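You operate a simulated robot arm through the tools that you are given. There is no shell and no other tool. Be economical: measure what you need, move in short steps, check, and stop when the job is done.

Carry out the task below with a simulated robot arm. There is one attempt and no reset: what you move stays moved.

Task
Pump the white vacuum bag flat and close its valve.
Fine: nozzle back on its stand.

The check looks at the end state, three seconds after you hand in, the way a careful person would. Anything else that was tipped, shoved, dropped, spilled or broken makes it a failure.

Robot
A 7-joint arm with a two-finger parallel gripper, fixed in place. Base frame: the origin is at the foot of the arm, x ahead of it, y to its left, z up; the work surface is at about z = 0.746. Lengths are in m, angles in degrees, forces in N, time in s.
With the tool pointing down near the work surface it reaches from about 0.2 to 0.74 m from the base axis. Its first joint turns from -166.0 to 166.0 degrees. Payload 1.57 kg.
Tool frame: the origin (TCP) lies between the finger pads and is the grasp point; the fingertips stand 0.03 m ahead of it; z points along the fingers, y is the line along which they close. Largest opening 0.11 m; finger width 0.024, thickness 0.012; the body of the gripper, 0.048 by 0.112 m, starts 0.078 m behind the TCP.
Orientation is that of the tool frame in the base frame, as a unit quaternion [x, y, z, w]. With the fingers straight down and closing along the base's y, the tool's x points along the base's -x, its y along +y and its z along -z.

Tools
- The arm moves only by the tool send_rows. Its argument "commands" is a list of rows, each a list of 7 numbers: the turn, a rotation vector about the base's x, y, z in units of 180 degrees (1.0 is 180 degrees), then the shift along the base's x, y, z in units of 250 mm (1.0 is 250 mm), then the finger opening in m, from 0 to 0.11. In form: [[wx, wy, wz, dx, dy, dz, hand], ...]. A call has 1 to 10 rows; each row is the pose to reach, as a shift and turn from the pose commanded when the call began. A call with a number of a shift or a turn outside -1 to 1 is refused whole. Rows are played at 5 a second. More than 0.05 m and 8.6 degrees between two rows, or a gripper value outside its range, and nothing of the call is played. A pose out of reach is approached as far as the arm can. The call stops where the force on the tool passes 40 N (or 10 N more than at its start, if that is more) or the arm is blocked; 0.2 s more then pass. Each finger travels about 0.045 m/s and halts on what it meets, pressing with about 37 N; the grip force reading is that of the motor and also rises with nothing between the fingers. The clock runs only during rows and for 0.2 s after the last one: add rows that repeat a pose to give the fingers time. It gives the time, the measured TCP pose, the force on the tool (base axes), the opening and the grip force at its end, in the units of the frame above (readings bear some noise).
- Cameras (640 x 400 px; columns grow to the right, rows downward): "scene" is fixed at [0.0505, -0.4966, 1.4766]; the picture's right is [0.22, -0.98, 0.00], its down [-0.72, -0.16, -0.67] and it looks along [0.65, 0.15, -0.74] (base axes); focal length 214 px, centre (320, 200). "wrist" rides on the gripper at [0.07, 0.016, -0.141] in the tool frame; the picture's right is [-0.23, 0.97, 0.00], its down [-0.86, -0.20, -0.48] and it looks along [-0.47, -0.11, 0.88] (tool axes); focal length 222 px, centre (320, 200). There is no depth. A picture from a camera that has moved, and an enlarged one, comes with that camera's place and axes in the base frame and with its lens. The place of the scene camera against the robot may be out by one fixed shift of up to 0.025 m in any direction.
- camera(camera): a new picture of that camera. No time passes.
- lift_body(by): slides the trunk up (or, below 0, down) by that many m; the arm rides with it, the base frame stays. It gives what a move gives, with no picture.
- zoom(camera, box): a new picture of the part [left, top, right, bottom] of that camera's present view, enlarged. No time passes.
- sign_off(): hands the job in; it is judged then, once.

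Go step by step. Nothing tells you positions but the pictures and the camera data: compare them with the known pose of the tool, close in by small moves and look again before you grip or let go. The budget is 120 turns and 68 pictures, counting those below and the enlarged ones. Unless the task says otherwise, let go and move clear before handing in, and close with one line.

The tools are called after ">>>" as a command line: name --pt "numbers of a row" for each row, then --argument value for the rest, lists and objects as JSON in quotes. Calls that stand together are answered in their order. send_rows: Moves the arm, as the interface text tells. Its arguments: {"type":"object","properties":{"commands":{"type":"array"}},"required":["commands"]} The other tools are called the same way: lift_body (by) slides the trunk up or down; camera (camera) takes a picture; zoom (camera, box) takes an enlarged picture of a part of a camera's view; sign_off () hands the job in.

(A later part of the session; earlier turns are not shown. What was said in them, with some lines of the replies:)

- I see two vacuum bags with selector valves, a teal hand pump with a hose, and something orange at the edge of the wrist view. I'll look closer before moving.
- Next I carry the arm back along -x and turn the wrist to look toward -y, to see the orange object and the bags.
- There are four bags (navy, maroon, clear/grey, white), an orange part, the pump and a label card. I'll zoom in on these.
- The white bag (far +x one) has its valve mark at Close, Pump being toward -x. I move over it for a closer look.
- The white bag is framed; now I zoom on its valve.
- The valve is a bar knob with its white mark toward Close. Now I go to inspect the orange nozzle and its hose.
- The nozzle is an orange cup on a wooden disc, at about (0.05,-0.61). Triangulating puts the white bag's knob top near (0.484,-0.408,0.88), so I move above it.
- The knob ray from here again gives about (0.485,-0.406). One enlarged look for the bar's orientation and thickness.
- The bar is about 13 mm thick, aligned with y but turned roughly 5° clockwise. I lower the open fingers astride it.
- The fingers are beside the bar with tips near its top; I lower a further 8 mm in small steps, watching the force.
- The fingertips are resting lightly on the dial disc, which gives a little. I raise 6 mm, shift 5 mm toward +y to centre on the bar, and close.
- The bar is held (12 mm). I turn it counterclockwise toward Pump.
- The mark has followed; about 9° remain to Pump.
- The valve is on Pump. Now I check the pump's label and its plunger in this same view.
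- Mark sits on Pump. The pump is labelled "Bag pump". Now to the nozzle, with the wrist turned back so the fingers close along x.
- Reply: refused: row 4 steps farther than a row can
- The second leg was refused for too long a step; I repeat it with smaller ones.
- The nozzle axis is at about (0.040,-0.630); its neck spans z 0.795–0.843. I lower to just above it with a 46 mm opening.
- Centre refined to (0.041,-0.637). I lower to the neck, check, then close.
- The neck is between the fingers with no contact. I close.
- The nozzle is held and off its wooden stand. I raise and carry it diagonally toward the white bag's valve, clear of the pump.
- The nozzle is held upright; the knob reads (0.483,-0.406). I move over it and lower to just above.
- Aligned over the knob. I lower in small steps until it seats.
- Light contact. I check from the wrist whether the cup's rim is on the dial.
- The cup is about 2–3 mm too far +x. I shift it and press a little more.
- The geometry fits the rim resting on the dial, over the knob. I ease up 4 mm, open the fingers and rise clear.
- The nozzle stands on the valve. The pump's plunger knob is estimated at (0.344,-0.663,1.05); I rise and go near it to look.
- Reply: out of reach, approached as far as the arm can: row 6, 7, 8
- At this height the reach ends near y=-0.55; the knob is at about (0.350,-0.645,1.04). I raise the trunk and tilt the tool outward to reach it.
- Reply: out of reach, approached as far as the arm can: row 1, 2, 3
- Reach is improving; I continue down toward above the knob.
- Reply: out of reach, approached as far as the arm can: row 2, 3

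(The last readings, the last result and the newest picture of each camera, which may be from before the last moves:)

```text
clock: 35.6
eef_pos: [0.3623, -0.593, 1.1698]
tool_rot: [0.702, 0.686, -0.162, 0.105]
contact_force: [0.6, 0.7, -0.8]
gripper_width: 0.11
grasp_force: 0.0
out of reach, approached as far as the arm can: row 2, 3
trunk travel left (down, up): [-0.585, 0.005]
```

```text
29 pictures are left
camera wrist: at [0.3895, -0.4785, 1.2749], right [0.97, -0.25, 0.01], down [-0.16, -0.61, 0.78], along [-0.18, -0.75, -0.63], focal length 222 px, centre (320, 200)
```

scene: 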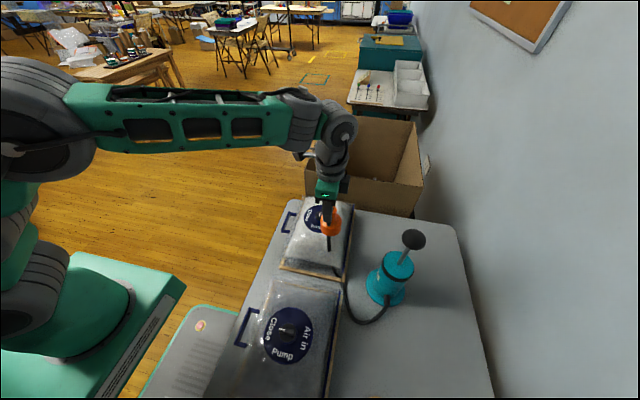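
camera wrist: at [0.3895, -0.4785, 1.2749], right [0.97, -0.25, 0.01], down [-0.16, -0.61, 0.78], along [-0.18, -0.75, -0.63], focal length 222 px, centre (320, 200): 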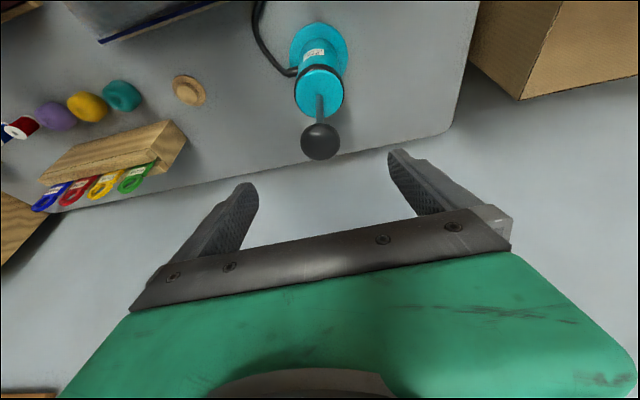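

Knob centre refined to (0.350,-0.643,1.043). I tilt further outward while lowering beside it, fingers open around it.

>>> send_rows --pt "-0.035 0 0 -0.02 0 -0.1 0.11" --pt "-0.07 0 0 -0.04 0 -0.22 0.11" --pt "-0.1 0 0 -0.048 0 -0.34 0.11" --pt "-0.1 0 0 -0.048 -0.06 -0.38 0.11"

>>> camera --camera "wrist"

```text
clock: 36.6
eef_pos: [0.3592, -0.5899, 1.1606]
tool_rot: [0.697, 0.676, -0.196, 0.137]
contact_force: [0.1, 0.1, 0.9]
gripper_width: 0.1101
grasp_force: 0.0
out of reach, approached as far as the arm can: row 1, 2, 3, 4
trunk travel left (down, up): [-0.585, 0.005]
```

```text
28 pictures are left
camera wrist: at [0.3869, -0.4656, 1.2543], right [0.97, -0.25, 0.03], down [-0.16, -0.53, 0.83], along [-0.19, -0.81, -0.56], focal length 222 px, centre (320, 200)
```

wrist: 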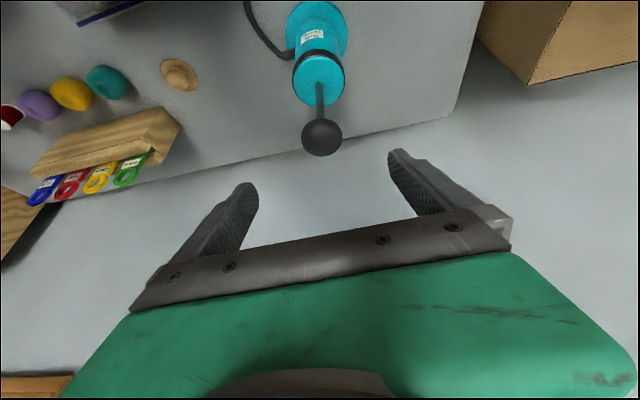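

The tilted pose is hitting a limit. I go back to a vertical tool, retreat toward the base, and lower there before extending.

>>> send_rows --pt "0.04 0 0 0 0.06 -0.02 0.11" --pt "0.08 0 0 0 0.14 -0.04 0.11" --pt "0.12 0 0 -0.01 0.22 -0.1 0.11" --pt "0.154 0 0 -0.02 0.28 -0.2 0.11" --pt "0.154 0 0 -0.036 0.28 -0.33 0.11" --pt "0.154 0 0 -0.036 0.28 -0.46 0.11"

```text
clock: 38.0
eef_pos: [0.3484, -0.5213, 1.0437]
tool_rot: [0.708, 0.704, -0.028, -0.033]
contact_force: [0.5, -0.7, -0.6]
gripper_width: 0.1101
grasp_force: 0.1
trunk travel left (down, up): [-0.585, 0.005]
```

Vertical and at knob height now. I extend toward the knob with the fingers straddling it.

>>> send_rows --pt "0 -0.027 0 0.006 -0.1 0 0.11" --pt "0 -0.027 0 0.006 -0.2 0 0.11" --pt "0 -0.027 0 0.006 -0.3 0 0.11" --pt "0 -0.027 0 0.006 -0.38 0 0.11"

>>> camera --camera "wrist"

```text
clock: 39.0
eef_pos: [0.3493, -0.6116, 1.0428]
tool_rot: [0.709, 0.705, 0.0, -0.004]
contact_force: [-0.1, -0.3, -0.9]
gripper_width: 0.1098
grasp_force: 0.1
trunk travel left (down, up): [-0.585, 0.005]
```

```text
27 pictures are left
camera wrist: at [0.3663, -0.5449, 1.186], right [0.97, -0.23, -0.01], down [-0.2, -0.86, 0.47], along [-0.12, -0.46, -0.88], focal length 222 px, centre (320, 200)
```

wrist: 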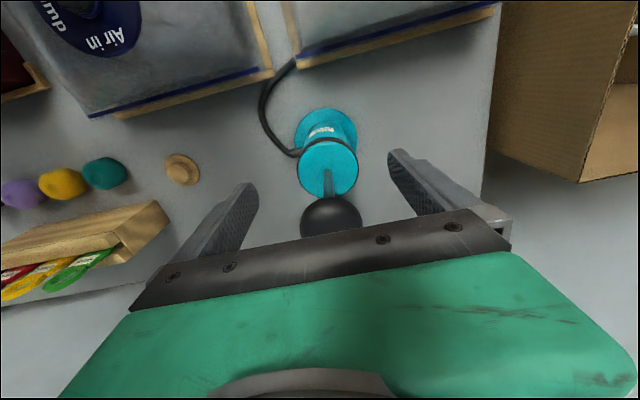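

No reach trouble; knob reads (0.352,-0.638). I extend the remaining 24 mm and grip the knob.

>>> send_rows --pt "0 0 0 0.008 -0.05 0 0.11" --pt "0 0 0 0.008 -0.1 0 0.11" --pt "0 0 0 0.008 -0.1 0 0.08" --pt "0 0 0 0.008 -0.1 0 0.05" --pt "0 0 0 0.008 -0.1 0 0.05" --pt "0 0 0 0.008 -0.1 0 0.05" --pt "0 0 0 0.008 -0.1 0 0.05"

>>> camera --camera "scene"

```text
clock: 40.6
eef_pos: [0.3484, -0.6147, 1.0435]
tool_rot: [0.71, 0.705, 0.001, -0.004]
contact_force: [0.0, 0.2, 0.0]
gripper_width: 0.05
grasp_force: 0.0
out of reach, approached as far as the arm can: row 1, 2, 3, 4, 5, 6, 7
trunk travel left (down, up): [-0.585, 0.005]
```

```text
26 pictures are left
```

scene: 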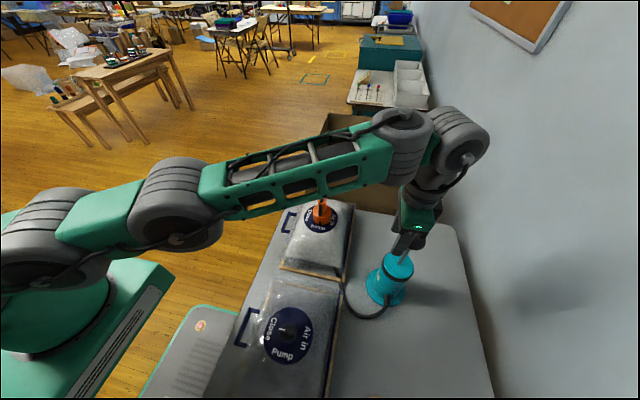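

The vertical tool stops at r≈0.706, about 24 mm short. I reopen and tilt the fingers outward at this lower height, then extend.

>>> send_rows --pt "0 0 0 0 0.03 0 0.08" --pt "0 0 0 0 0.03 0 0.09" --pt "-0.04 0 0 0.004 0.03 0 0.09" --pt "-0.08 0 0 0.008 0.03 0 0.09" --pt "-0.12 0 0 0.012 0.0 0 0.09" --pt "-0.12 0 0 0.012 -0.05 0 0.09" --pt "-0.12 0 0 0.012 -0.1 0 0.09"

>>> camera --camera "wrist"

```text
clock: 42.2
eef_pos: [0.3496, -0.6378, 1.0424]
tool_rot: [0.697, 0.693, -0.129, 0.129]
contact_force: [-1.2, -0.5, -0.4]
gripper_width: 0.0899
grasp_force: 0.1
trunk travel left (down, up): [-0.585, 0.005]
```

```text
25 pictures are left
camera wrist: at [0.3661, -0.5236, 1.1507], right [0.97, -0.22, 0.08], down [-0.2, -0.62, 0.75], along [-0.11, -0.75, -0.65], focal length 222 px, centre (320, 200)
```

wrist: 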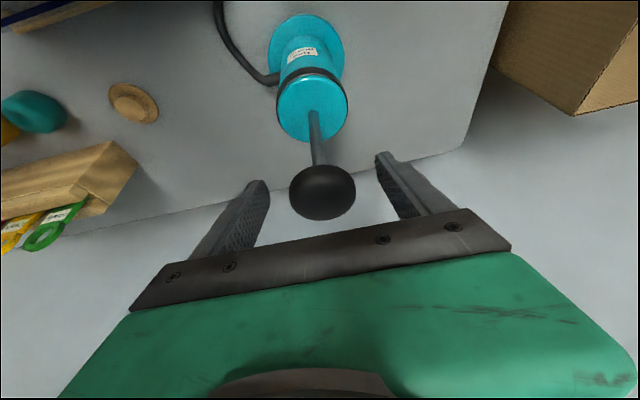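

The knob is now exactly at the grasp point. I close on it.

>>> send_rows --pt "0 0 0 0 0 0 0.06" --pt "0 0 0 0 0 0 0.03" --pt "0 0 0 0 0 0 0.03" --pt "0 0 0 0 0 0 0.03" --pt "0 0 0 0 0 0 0.03"

>>> send_rows --pt "0 0 0 0 0 -0.06 0.03" --pt "0 0 0 0 0 -0.12 0.03" --pt "0 0 0 0 0 -0.18 0.03" --pt "0 0 0 0 0 -0.24 0.03"

>>> camera --camera "wrist"

>>> zoom --camera "scene" --box '[250, 170, 470, 330]'

```text
clock: 43.4
eef_pos: [0.3505, -0.6383, 1.0438]
tool_rot: [0.698, 0.693, -0.13, 0.129]
contact_force: [0.7, 0.4, 0.5]
gripper_width: 0.0514
grasp_force: 37.5
trunk travel left (down, up): [-0.585, 0.005]
```

```text
clock: 44.4
eef_pos: [0.35, -0.638, 0.9841]
tool_rot: [0.697, 0.693, -0.13, 0.131]
contact_force: [5.5, 0.9, 4.8]
gripper_width: 0.0512
grasp_force: 45.3
trunk travel left (down, up): [-0.585, 0.005]
```

```text
24 pictures are left
camera wrist: at [0.3659, -0.5229, 1.0915], right [0.97, -0.22, 0.08], down [-0.2, -0.62, 0.76], along [-0.11, -0.75, -0.65], focal length 222 px, centre (320, 200)
```

wrist: 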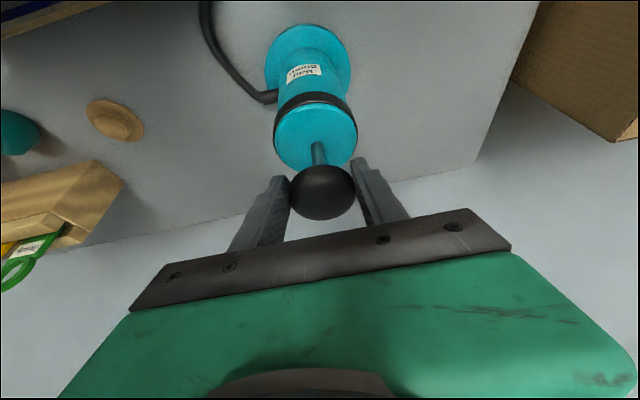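

```text
2.50 times, centred on (360, 250) of scene
camera zoom: at [0.0505, -0.4966, 1.4766], right [0.22, -0.98, 0.0], down [-0.72, -0.16, -0.67], along [0.65, 0.15, -0.74], focal length 536 px, centre (220, 75)
```

zoom: 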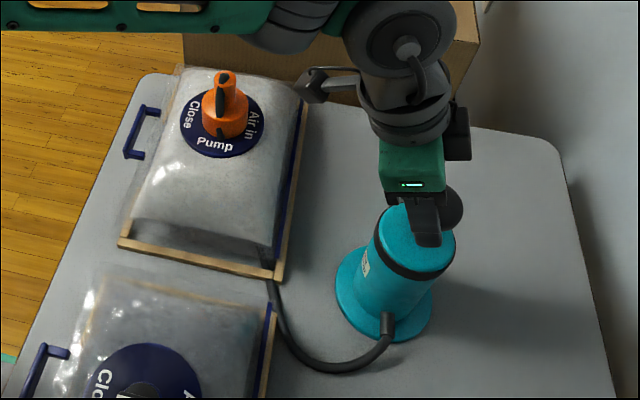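

The plunger slides easily with the knob held. I press on to the bottom of the stroke in small steps.

>>> send_rows --pt "0 0 0 0 0 -0.04 0.03" --pt "0 0 0 0 0 -0.08 0.03" --pt "0 0 0 0 0 -0.11 0.03"

>>> camera --camera "wrist"

```text
clock: 45.2
eef_pos: [0.3502, -0.6378, 0.957]
tool_rot: [0.697, 0.693, -0.13, 0.13]
contact_force: [3.5, 0.4, 6.2]
gripper_width: 0.0513
grasp_force: 45.0
trunk travel left (down, up): [-0.585, 0.005]
```

```text
22 pictures are left
camera wrist: at [0.366, -0.5229, 1.0645], right [0.97, -0.22, 0.08], down [-0.2, -0.62, 0.76], along [-0.11, -0.75, -0.65], focal length 222 px, centre (320, 200)
```

wrist: 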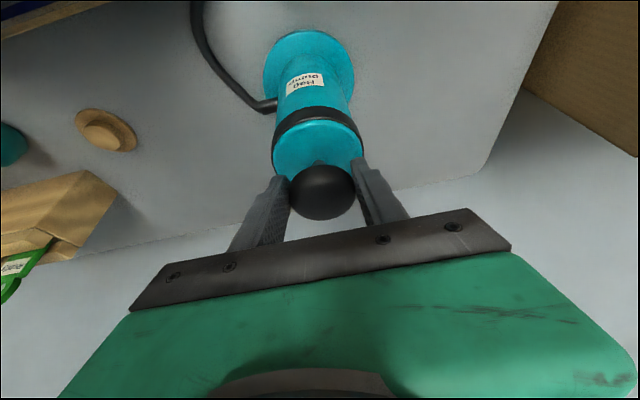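

Near the bottom. I make a full up-down cycle within the known stroke and look at the bag.

>>> send_rows --pt "0 0 0 0 0 0.12 0.03" --pt "0 0 0 0 0 0.23 0.03" --pt "0 0 0 0 0 0.335 0.03" --pt "0 0 0 0 0 0.335 0.03" --pt "0 0 0 0 0 0.22 0.03" --pt "0 0 0 0 0 0.11 0.03" --pt "0 0 0 0 0 0 0.03" --pt "0 0 0 0 0 0 0.03"

>>> zoom --camera "scene" --box '[250, 170, 470, 330]'

```text
clock: 47.0
eef_pos: [0.3493, -0.6384, 0.9561]
tool_rot: [0.697, 0.693, -0.13, 0.131]
contact_force: [8.1, -6.1, 6.2]
gripper_width: 0.0511
grasp_force: 44.9
trunk travel left (down, up): [-0.585, 0.005]
```

```text
2.50 times, centred on (360, 250) of scene
camera zoom: at [0.0505, -0.4966, 1.4766], right [0.22, -0.98, 0.0], down [-0.72, -0.16, -0.67], along [0.65, 0.15, -0.74], focal length 536 px, centre (220, 75)
```

zoom: 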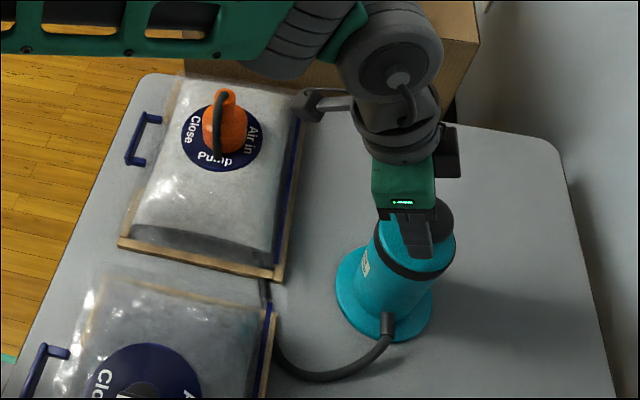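

The bag has visibly dropped after a stroke, and the nozzle holds. I keep pumping.

>>> send_rows --pt "0 0 0 0 0 0.17 0.03" --pt "0 0 0 0 0 0.335 0.03" --pt "0 0 0 0 0 0.335 0.03" --pt "0 0 0 0 0 0.17 0.03" --pt "0 0 0 0 0 0 0.03" --pt "0 0 0 0 0 0.17 0.03" --pt "0 0 0 0 0 0.335 0.03" --pt "0 0 0 0 0 0.335 0.03" --pt "0 0 0 0 0 0.17 0.03" --pt "0 0 0 0 0 0 0.03"

>>> send_rows --pt "0 0 0 0 0 0.17 0.03" --pt "0 0 0 0 0 0.335 0.03" --pt "0 0 0 0 0 0.335 0.03" --pt "0 0 0 0 0 0.17 0.03" --pt "0 0 0 0 0 0 0.03" --pt "0 0 0 0 0 0.17 0.03" --pt "0 0 0 0 0 0.335 0.03" --pt "0 0 0 0 0 0.335 0.03" --pt "0 0 0 0 0 0.17 0.03" --pt "0 0 0 0 0 0 0.03"

>>> zoom --camera "scene" --box '[250, 170, 470, 330]'

```text
clock: 49.2
eef_pos: [0.35, -0.6367, 0.9574]
tool_rot: [0.697, 0.693, -0.13, 0.129]
contact_force: [8.7, -8.9, 7.1]
gripper_width: 0.0513
grasp_force: 45.5
trunk travel left (down, up): [-0.585, 0.005]
```

```text
clock: 51.4
eef_pos: [0.3502, -0.6374, 0.9561]
tool_rot: [0.698, 0.693, -0.13, 0.128]
contact_force: [12.2, 5.5, 5.6]
gripper_width: 0.0509
grasp_force: 45.0
trunk travel left (down, up): [-0.585, 0.005]
```

```text
2.50 times, centred on (360, 250) of scene
camera zoom: at [0.0505, -0.4966, 1.4766], right [0.22, -0.98, 0.0], down [-0.72, -0.16, -0.67], along [0.65, 0.15, -0.74], focal length 536 px, centre (220, 75)
```

zoom: 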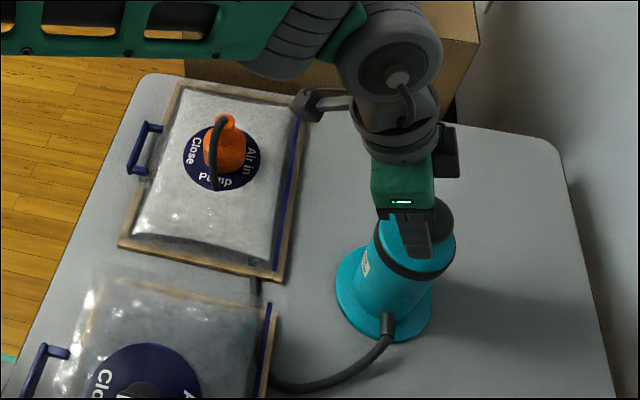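

The bag is flattening steadily. Four more strokes.

>>> send_rows --pt "0 0 0 0 0 0.17 0.03" --pt "0 0 0 0 0 0.335 0.03" --pt "0 0 0 0 0 0.335 0.03" --pt "0 0 0 0 0 0.17 0.03" --pt "0 0 0 0 0 0 0.03" --pt "0 0 0 0 0 0.17 0.03" --pt "0 0 0 0 0 0.335 0.03" --pt "0 0 0 0 0 0.335 0.03" --pt "0 0 0 0 0 0.17 0.03" --pt "0 0 0 0 0 0 0.03"

>>> send_rows --pt "0 0 0 0 0 0.17 0.03" --pt "0 0 0 0 0 0.335 0.03" --pt "0 0 0 0 0 0.335 0.03" --pt "0 0 0 0 0 0.17 0.03" --pt "0 0 0 0 0 0 0.03" --pt "0 0 0 0 0 0.17 0.03" --pt "0 0 0 0 0 0.335 0.03" --pt "0 0 0 0 0 0.335 0.03" --pt "0 0 0 0 0 0.17 0.03" --pt "0 0 0 0 0 0 0.03"

>>> zoom --camera "scene" --box '[250, 170, 470, 330]'

```text
clock: 53.6
eef_pos: [0.3492, -0.6377, 0.9549]
tool_rot: [0.696, 0.695, -0.129, 0.129]
contact_force: [15.7, 5.1, 5.7]
gripper_width: 0.0511
grasp_force: 45.1
trunk travel left (down, up): [-0.585, 0.005]
```

```text
clock: 55.8
eef_pos: [0.3492, -0.6377, 0.9555]
tool_rot: [0.696, 0.693, -0.131, 0.13]
contact_force: [9.9, 4.6, 5.6]
gripper_width: 0.051
grasp_force: 45.1
trunk travel left (down, up): [-0.585, 0.005]
```

```text
2.50 times, centred on (360, 250) of scene
camera zoom: at [0.0505, -0.4966, 1.4766], right [0.22, -0.98, 0.0], down [-0.72, -0.16, -0.67], along [0.65, 0.15, -0.74], focal length 536 px, centre (220, 75)
```

zoom: 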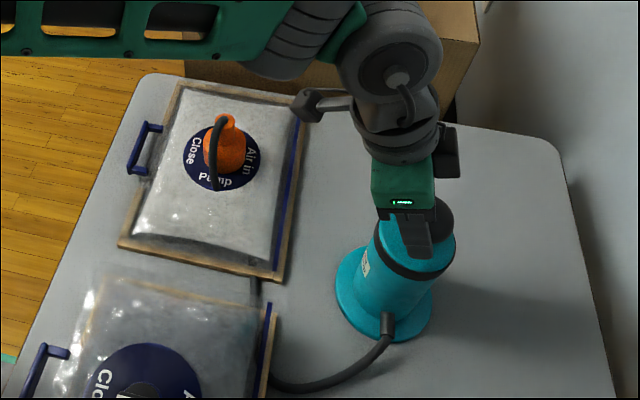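

Four further strokes changed nothing: the bag is at its flat state. I return the plunger to its top, let go, and back off.

>>> send_rows --pt "0 0 0 0 0 0.12 0.03" --pt "0 0 0 0 0 0.23 0.03" --pt "0 0 0 0 0 0.335 0.03" --pt "0 0 0 0 0 0.345 0.03" --pt "0 0 0 0 0 0.345 0.06" --pt "0 0 0 0 0 0.345 0.09" --pt "0 0 0 0 0 0.345 0.1" --pt "0 0 0 0 0.1 0.4 0.1" --pt "0 0 0 0 0.25 0.45 0.1" --pt "0 0 0 0 0.4 0.5 0.1"

>>> zoom --camera "scene" --box '[250, 170, 470, 330]'

```text
clock: 58.0
eef_pos: [0.3489, -0.5389, 1.0815]
tool_rot: [0.698, 0.693, -0.13, 0.129]
contact_force: [0.2, -0.4, 0.1]
gripper_width: 0.1
grasp_force: 0.1
trunk travel left (down, up): [-0.585, 0.005]
```

```text
2.50 times, centred on (360, 250) of scene
camera zoom: at [0.0505, -0.4966, 1.4766], right [0.22, -0.98, 0.0], down [-0.72, -0.16, -0.67], along [0.65, 0.15, -0.74], focal length 536 px, centre (220, 75)
```

zoom: 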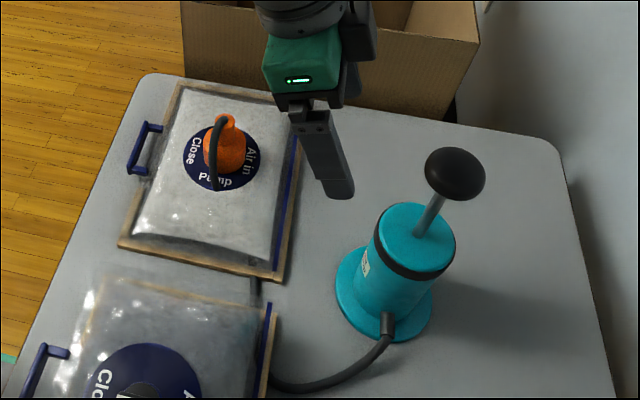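

The pump stands undisturbed. Now I return upright above the nozzle.

>>> send_rows --pt "0.04 0 0 0.09 0.1 0.05 0.08" --pt "0.08 0 0 0.19 0.21 0.05 0.06" --pt "0.118 0 0 0.3 0.33 0.05 0.052" --pt "0.118 0 0 0.42 0.45 0.0 0.05" --pt "0.118 0 0 0.532 0.56 -0.1 0.05" --pt "0.118 0 0 0.532 0.56 -0.25 0.05" --pt "0.118 0 0 0.532 0.56 -0.36 0.05"

>>> camera --camera "wrist"

```text
clock: 59.6
eef_pos: [0.4839, -0.3985, 0.9891]
tool_rot: [0.709, 0.705, 0.0, 0.0]
contact_force: [-0.7, -0.4, 0.7]
gripper_width: 0.0503
grasp_force: 0.0
trunk travel left (down, up): [-0.585, 0.005]
```

```text
17 pictures are left
camera wrist: at [0.4998, -0.3297, 1.1328], right [0.97, -0.23, 0.0], down [-0.2, -0.85, 0.48], along [-0.11, -0.46, -0.88], focal length 222 px, centre (320, 200)
```

wrist: 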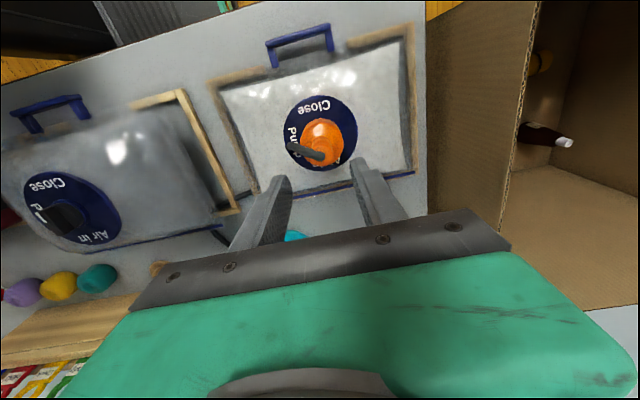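

The hose leaves the neck toward -x, in the way of the left finger, so I turn the wrist so the fingers close along y.

>>> send_rows --pt "0 0 0.0475 0 0 0 0.05" --pt "0 0 0.095 0 0 0 0.05" --pt "0 0 0.1425 0 0 0 0.05" --pt "0 0 0.19 0 0 0 0.05" --pt "0 0 0.2375 0 0 0 0.05" --pt "0 0 0.285 0 0 0 0.05" --pt "0 0 0.3325 0 0 0 0.05" --pt "0 0 0.38 0 0 0 0.05" --pt "0 0 0.4275 0 0 0 0.05" --pt "0 0 0.475 0 0 0 0.05"

>>> zoom --camera "wrist" --box '[220, 60, 420, 220]'

```text
clock: 61.8
eef_pos: [0.4825, -0.3984, 0.9916]
tool_rot: [0.041, 0.999, -0.001, 0.0]
contact_force: [0.6, -0.4, 0.0]
gripper_width: 0.05
grasp_force: 0.1
trunk travel left (down, up): [-0.585, 0.005]
```

```text
2.50 times, centred on (320, 140) of wrist
camera zoom: at [0.4137, -0.3771, 1.1343], right [0.31, 0.95, 0.0], down [0.84, -0.27, 0.48], along [0.45, -0.15, -0.88], focal length 555 px, centre (320, 350)
```

zoom: 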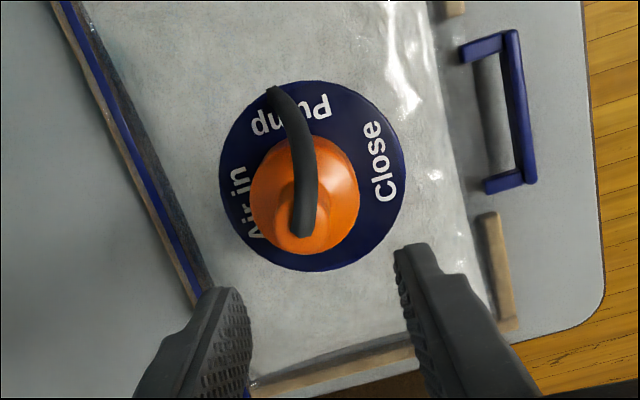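

The hose now arcs between the fingers. Neck axis is near (0.481,-0.408); I descend and check before closing.

>>> send_rows --pt "0 0 0 0 -0.034 -0.15 0.05" --pt "0 0 0 0 -0.034 -0.3 0.05" --pt "0 0 0 0 -0.034 -0.4 0.05" --pt "0 0 0 0 -0.034 -0.48 0.05"

>>> zoom --camera "wrist" --box '[220, 80, 420, 240]'

```text
clock: 62.8
eef_pos: [0.484, -0.4075, 0.8694]
tool_rot: [0.042, 0.999, -0.001, -0.001]
contact_force: [-0.3, 0.7, -0.2]
gripper_width: 0.0502
grasp_force: 0.0
trunk travel left (down, up): [-0.585, 0.005]
```

```text
2.50 times, centred on (320, 160) of wrist
camera zoom: at [0.4153, -0.3853, 1.0124], right [0.31, 0.95, 0.0], down [0.84, -0.27, 0.48], along [0.45, -0.15, -0.88], focal length 555 px, centre (320, 300)
```

zoom: 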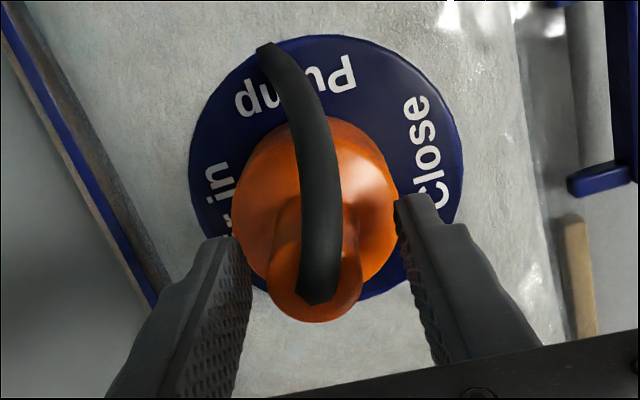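

Centred. I close and lift the nozzle 4 cm, then look whether the bag stays flat.

>>> send_rows --pt "0 0 0 0 -0.006 0 0.035" --pt "0 0 0 0 -0.006 0 0.02" --pt "0 0 0 0 -0.006 0 0.02" --pt "0 0 0 0 -0.006 0 0.02" --pt "0 0 0 0 -0.006 0.08 0.02" --pt "0 0 0 0 -0.006 0.2 0.02" --pt "0 0 0 0 -0.006 0.35 0.02" --pt "0 0 0 0 -0.006 0.5 0.02"

>>> zoom --camera "scene" --box '[250, 170, 470, 330]'

```text
clock: 64.6
eef_pos: [0.483, -0.4075, 0.9949]
tool_rot: [0.043, 0.999, 0.0, -0.002]
contact_force: [0.4, 0.5, -1.4]
gripper_width: 0.0258
grasp_force: 37.3
trunk travel left (down, up): [-0.585, 0.005]
```

```text
2.50 times, centred on (360, 250) of scene
camera zoom: at [0.0505, -0.4966, 1.4766], right [0.22, -0.98, 0.0], down [-0.72, -0.16, -0.67], along [0.65, 0.15, -0.74], focal length 536 px, centre (220, 75)
```

zoom: 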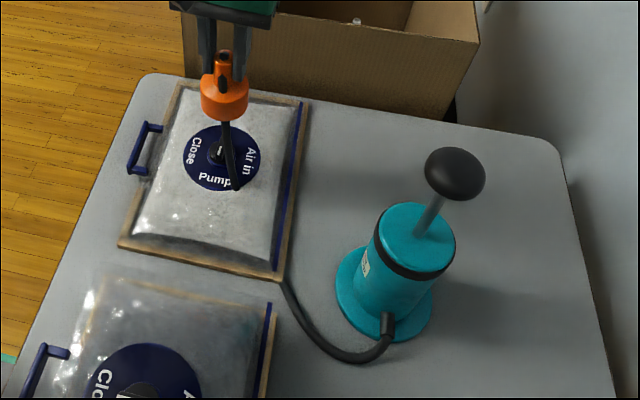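

The bag stayed flat. I carry the nozzle back along the same diagonal toward its stand.

>>> send_rows --pt "0 0 0 -0.1 -0.03 0.06 0.02" --pt "0 0 0 -0.26 -0.1 0.06 0.02" --pt "0 0 0 -0.42 -0.18 0.06 0.02" --pt "0 0 0 -0.58 -0.26 0.06 0.02" --pt "0 0 0 -0.74 -0.34 0.06 0.02" --pt "0 0 0 -0.9 -0.42 0.06 0.02"

>>> send_rows --pt "0 0 0 -0.16 -0.08 0 0.02" --pt "0 0 0 -0.32 -0.16 0 0.02" --pt "0 0 0 -0.48 -0.25 0 0.02" --pt "0 0 0 -0.64 -0.34 0 0.02" --pt "0 0 0 -0.78 -0.44 -0.05 0.02" --pt "0 0 0 -0.86 -0.494 -0.15 0.02" --pt "0 0 0 -0.86 -0.494 -0.3 0.02"

>>> camera --camera "wrist"

```text
clock: 66.0
eef_pos: [0.257, -0.5129, 1.0119]
tool_rot: [0.043, 0.999, -0.001, 0.0]
contact_force: [0.5, -0.2, -0.8]
gripper_width: 0.0259
grasp_force: 37.4
trunk travel left (down, up): [-0.585, 0.005]
```

```text
clock: 67.6
eef_pos: [0.0428, -0.6375, 0.937]
tool_rot: [0.042, 0.999, -0.002, -0.001]
contact_force: [0.1, 0.0, -0.4]
gripper_width: 0.0258
grasp_force: 36.9
trunk travel left (down, up): [-0.585, 0.005]
```

```text
13 pictures are left
camera wrist: at [-0.0255, -0.6161, 1.0802], right [0.31, 0.95, 0.0], down [0.84, -0.27, 0.48], along [0.45, -0.15, -0.88], focal length 222 px, centre (320, 200)
```

wrist: 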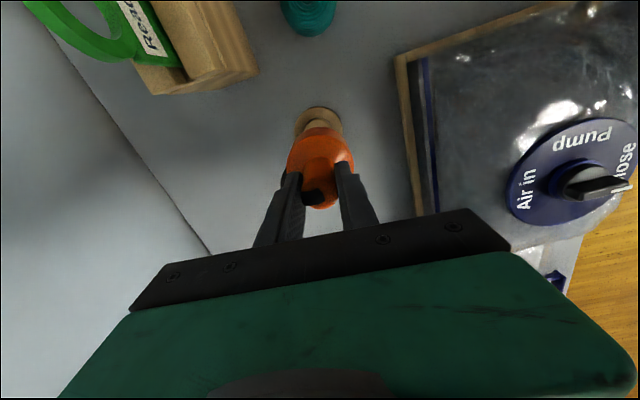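

The stand is a disc with a peg just below the nozzle. I zoom to measure alignment.

>>> zoom --camera "wrist" --box '[270, 90, 370, 220]'

```text
3.08 times, centred on (320, 155) of wrist
camera zoom: at [-0.0255, -0.6161, 1.0802], right [0.31, 0.95, 0.0], down [0.84, -0.27, 0.48], along [0.45, -0.15, -0.88], focal length 684 px, centre (320, 338)
```

zoom: 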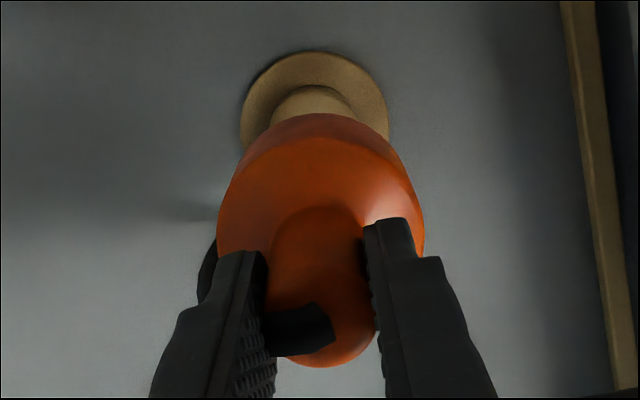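

Stand centre works out to about (0.0395,-0.640), 2–3 mm from the nozzle axis. I correct and lower toward the original seat height (TCP ≈0.829).

>>> send_rows --pt "0 0 0 -0.005 -0.01 -0.12 0.02" --pt "0 0 0 -0.005 -0.01 -0.24 0.02" --pt "0 0 0 -0.005 -0.01 -0.33 0.02" --pt "0 0 0 -0.005 -0.01 -0.38 0.02" --pt "0 0 0 -0.005 -0.01 -0.415 0.02"

>>> zoom --camera "wrist" --box '[260, 80, 380, 220]'

```text
clock: 68.8
eef_pos: [0.0412, -0.6381, 0.8323]
tool_rot: [0.042, 0.999, -0.001, -0.002]
contact_force: [-0.5, 0.0, -1.0]
gripper_width: 0.0256
grasp_force: 37.0
trunk travel left (down, up): [-0.585, 0.005]
```

```text
2.86 times, centred on (320, 150) of wrist
camera zoom: at [-0.0269, -0.617, 0.9751], right [0.31, 0.95, 0.0], down [0.84, -0.27, 0.48], along [0.45, -0.15, -0.88], focal length 635 px, centre (320, 343)
```

zoom: 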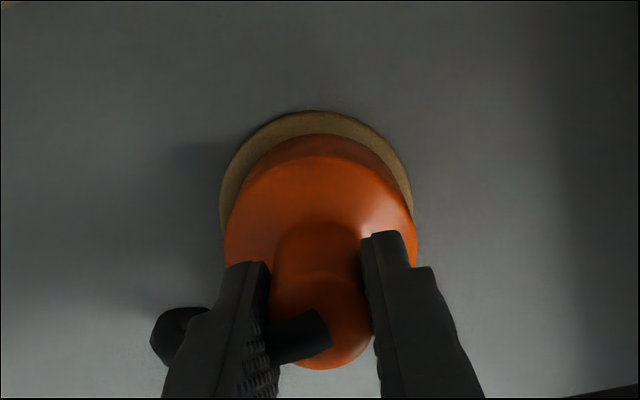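

The cup is over the peg with no side force. I lower the last few mm, watching for contact.

>>> send_rows --pt "0 0 0 0 0 -0.012 0.02" --pt "0 0 0 0 0 -0.02 0.02"

```text
clock: 69.4
eef_pos: [0.0403, -0.6398, 0.8313]
tool_rot: [0.042, 0.999, -0.005, -0.002]
contact_force: [0.7, 8.4, 28.6]
gripper_width: 0.0257
grasp_force: 37.4
trunk travel left (down, up): [-0.585, 0.005]
```

Seated firmly (28 N up). I relieve the pressure, open, and rise.

>>> send_rows --pt "0 0 0 0 0 0.014 0.02" --pt "0 0 0 0 0 0.016 0.035" --pt "0 0 0 0 0 0.016 0.05" --pt "0 0 0 0 0 0.016 0.052" --pt "0 0 0 0 0 0.15 0.052" --pt "0 0 0 0 0 0.3 0.052" --pt "0 0 0 0 0 0.45 0.052" --pt "0 0 0 0 0 0.6 0.052"

>>> zoom --camera "wrist" --box '[240, 40, 420, 220]'

```text
clock: 71.2
eef_pos: [0.04, -0.6398, 0.9783]
tool_rot: [0.043, 0.999, -0.001, -0.001]
contact_force: [0.4, 0.9, -0.1]
gripper_width: 0.0518
grasp_force: 0.1
trunk travel left (down, up): [-0.585, 0.005]
```

```text
2.22 times, centred on (330, 130) of wrist
camera zoom: at [-0.0273, -0.6172, 1.1208], right [0.31, 0.95, 0.0], down [0.84, -0.27, 0.48], along [0.45, -0.15, -0.88], focal length 494 px, centre (298, 356)
```

zoom: 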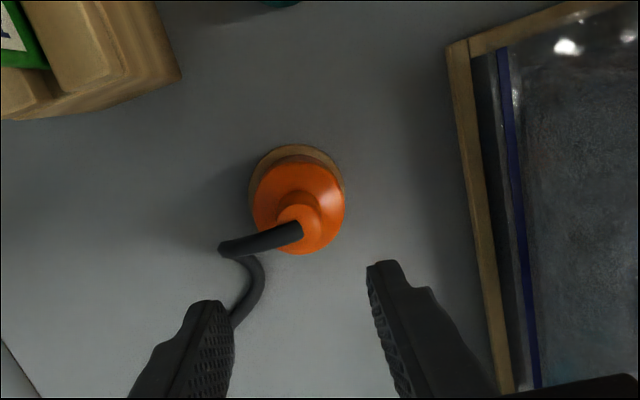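

The nozzle stands on its stand. Now back to the white bag's valve to close it.

>>> send_rows --pt "0 0 0 0.0 0.0 0.12 0.05" --pt "0 0 0 0.16 0.08 0.12 0.05" --pt "0 0 0 0.32 0.17 0.12 0.05" --pt "0 0 0 0.48 0.26 0.12 0.05" --pt "0 0 0 0.64 0.35 0.12 0.05" --pt "0 0 0 0.8 0.44 0.12 0.05" --pt "0 0 0 0.95 0.53 0.12 0.05"

>>> send_rows --pt "0 0 0 0.16 0.08 0 0.045" --pt "0 0 0 0.32 0.16 0 0.04" --pt "0 0 0 0.48 0.25 0 0.04" --pt "0 0 0 0.64 0.33 0 0.04" --pt "0 0 0 0.8 0.4 -0.05 0.04" --pt "0 0 0 0.816 0.405 -0.2 0.04" --pt "0 0 0 0.816 0.405 -0.35 0.04" --pt "0 0 0 0.816 0.405 -0.48 0.04"

>>> camera --camera "wrist"

```text
clock: 72.8
eef_pos: [0.2784, -0.5088, 1.0074]
tool_rot: [0.043, 0.999, 0.0, 0.0]
contact_force: [0.1, 0.5, 0.1]
gripper_width: 0.0499
grasp_force: 0.1
trunk travel left (down, up): [-0.585, 0.005]
```

```text
clock: 74.6
eef_pos: [0.4831, -0.4079, 0.8893]
tool_rot: [0.043, 0.999, -0.001, -0.001]
contact_force: [0.0, 0.0, -0.1]
gripper_width: 0.0402
grasp_force: 0.0
trunk travel left (down, up): [-0.585, 0.005]
```

```text
9 pictures are left
camera wrist: at [0.415, -0.3863, 1.0315], right [0.31, 0.95, 0.0], down [0.84, -0.27, 0.48], along [0.45, -0.15, -0.88], focal length 222 px, centre (320, 200)
```

wrist: 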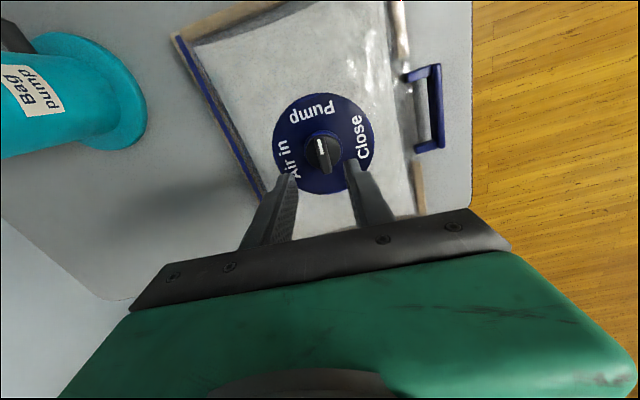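

The bag is still flat and the mark is at Pump. I lower astride the bar at (0.479,-0.404).

>>> send_rows --pt "0 0 0 -0.014 0.014 -0.1 0.04" --pt "0 0 0 -0.014 0.014 -0.18 0.04" --pt "0 0 0 -0.014 0.014 -0.21 0.04" --pt "0 0 0 -0.014 0.014 -0.236 0.04"

>>> zoom --camera "wrist" --box '[230, 100, 410, 240]'

```text
clock: 75.6
eef_pos: [0.479, -0.4026, 0.8287]
tool_rot: [0.043, 0.999, -0.001, 0.0]
contact_force: [0.2, -0.5, -0.2]
gripper_width: 0.0401
grasp_force: 0.0
trunk travel left (down, up): [-0.585, 0.005]
```

```text
2.86 times, centred on (320, 170) of wrist
camera zoom: at [0.4106, -0.3804, 0.9716], right [0.31, 0.95, 0.0], down [0.84, -0.27, 0.48], along [0.45, -0.15, -0.88], focal length 635 px, centre (320, 286)
```

zoom: 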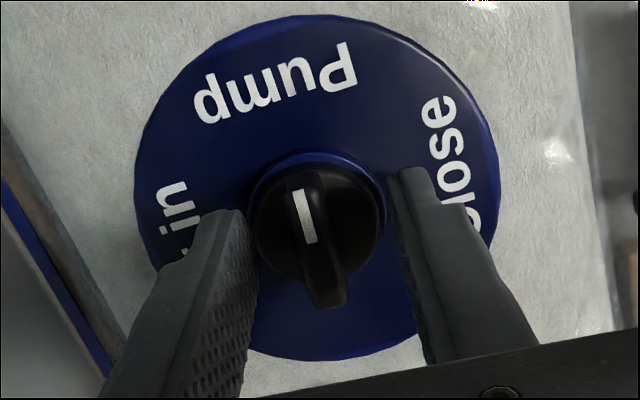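

The bar sits well between the pads. I close and then turn it back clockwise toward Close.

>>> send_rows --pt "0 0 0 0 0 0 0.025" --pt "0 0 0 0 0 0 0.01" --pt "0 0 0 0 0 0 0.005" --pt "0 0 0 0 0 0 0.005" --pt "0 0 0 0 0 0 0.005"

>>> send_rows --pt "0 0 -0.047 0 0 0 0.005" --pt "0 0 -0.094 0 0 0 0.005" --pt "0 0 -0.141 0 0 0 0.005" --pt "0 0 -0.188 0 0 0 0.005" --pt "0 0 -0.235 0 0 0 0.005" --pt "0 0 -0.282 0 0 0 0.005" --pt "0 0 -0.329 0 0 0 0.005" --pt "0 0 -0.376 0 0 0 0.005" --pt "0 0 -0.423 0 0 0 0.005" --pt "0 0 -0.47 0 0 0 0.005"

>>> zoom --camera "wrist" --box '[230, 100, 410, 240]'

```text
clock: 76.8
eef_pos: [0.4793, -0.4013, 0.8291]
tool_rot: [0.043, 0.999, -0.001, 0.0]
contact_force: [0.4, 0.6, -0.4]
gripper_width: 0.0103
grasp_force: 27.8
trunk travel left (down, up): [-0.585, 0.005]
```

```text
clock: 79.0
eef_pos: [0.4792, -0.4024, 0.8289]
tool_rot: [0.705, 0.71, 0.0, -0.001]
contact_force: [1.0, -0.7, 2.0]
gripper_width: 0.0103
grasp_force: 28.8
trunk travel left (down, up): [-0.585, 0.005]
```

```text
2.86 times, centred on (320, 170) of wrist
camera zoom: at [0.4945, -0.3336, 0.9715], right [0.98, -0.22, 0.0], down [-0.19, -0.86, 0.48], along [-0.11, -0.47, -0.88], focal length 635 px, centre (320, 286)
```

zoom: 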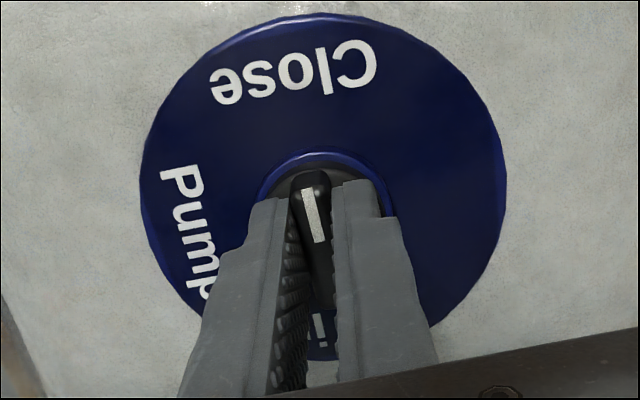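

Almost at Close; compared with the original view about 4° remain.

>>> send_rows --pt "0 0 -0.012 0 0 0 0.005" --pt "0 0 -0.024 0 0 0 0.005" --pt "0 0 -0.024 0 0 0 0.005"

>>> send_rows --pt "0 0 0 0 0 0 0.025" --pt "0 0 0 0 0 0 0.045" --pt "0 0 0 0 0 0.15 0.045" --pt "0 0 0 0 0 0.32 0.045" --pt "0 0 0 0 0 0.5 0.045" --pt "0 0 0 0 0 0.68 0.045"

>>> zoom --camera "wrist" --box '[260, 80, 380, 190]'

```text
clock: 79.8
eef_pos: [0.4794, -0.4034, 0.8289]
tool_rot: [0.731, 0.683, 0.0, -0.001]
contact_force: [3.9, -1.6, 2.4]
gripper_width: 0.0103
grasp_force: 28.4
trunk travel left (down, up): [-0.585, 0.005]
```

```text
clock: 81.2
eef_pos: [0.4795, -0.4037, 0.9982]
tool_rot: [0.73, 0.683, 0.0, -0.002]
contact_force: [-0.4, 0.1, -0.2]
gripper_width: 0.0448
grasp_force: 0.2
trunk travel left (down, up): [-0.585, 0.005]
```

```text
3.64 times, centred on (320, 135) of wrist
camera zoom: at [0.4997, -0.3358, 1.1409], right [0.96, -0.29, 0.0], down [-0.25, -0.84, 0.48], along [-0.14, -0.45, -0.88], focal length 808 px, centre (320, 436)
```

zoom: 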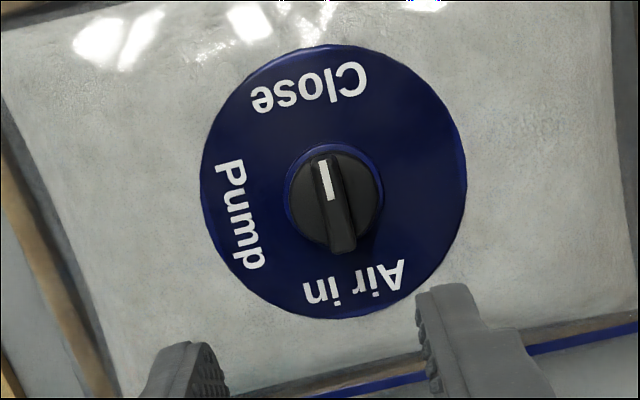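

The bar is back at Close as it was originally. I retreat and take a final look over the scene.

>>> send_rows --pt "0 0 0 -0.05 0.05 0.15 0.06" --pt "0 0 0 -0.15 0.15 0.25 0.06" --pt "0 0 0 -0.25 0.28 0.3 0.06" --pt "0 0 0 -0.35 0.42 0.35 0.06"

>>> camera --camera "scene"

>>> camera --camera "wrist"

```text
clock: 82.2
eef_pos: [0.3912, -0.2981, 1.0866]
tool_rot: [0.731, 0.683, 0.0, -0.002]
contact_force: [0.1, 0.2, 0.1]
gripper_width: 0.0602
grasp_force: 0.0
trunk travel left (down, up): [-0.585, 0.005]
```

```text
5 pictures are left
```

scene: 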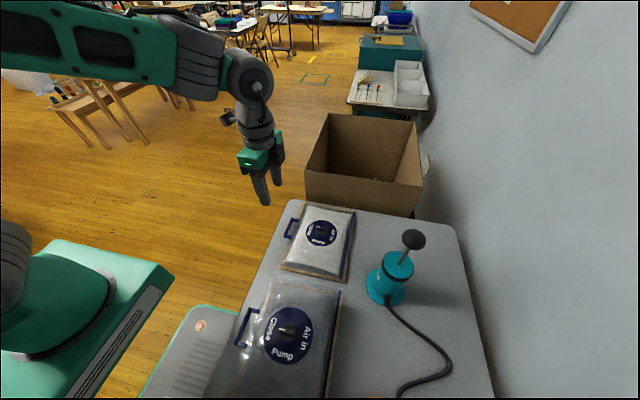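

```text
4 pictures are left
camera wrist: at [0.4121, -0.2304, 1.2287], right [0.96, -0.29, 0.0], down [-0.25, -0.84, 0.48], along [-0.14, -0.46, -0.88], focal length 222 px, centre (320, 200)
```

wrist: 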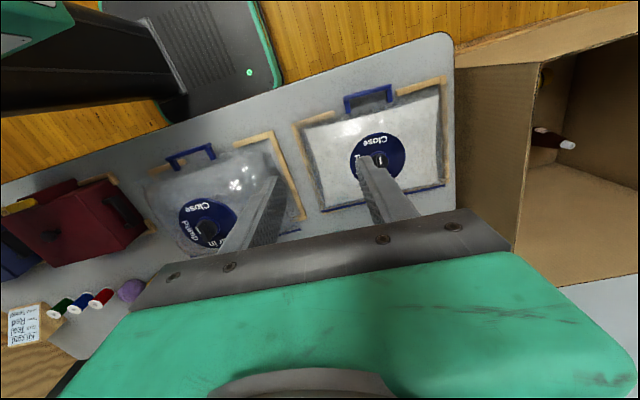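

The white bag lies flat with its valve at Close. The nozzle is on its stand, the pump and the other items are undisturbed, and the arm is clear, so I hand in.

>>> sign_off

```text
The job is handed in.
```

The white bag is pumped flat, its valve is turned to Close, and the nozzle is back on its stand; the job is handed in.
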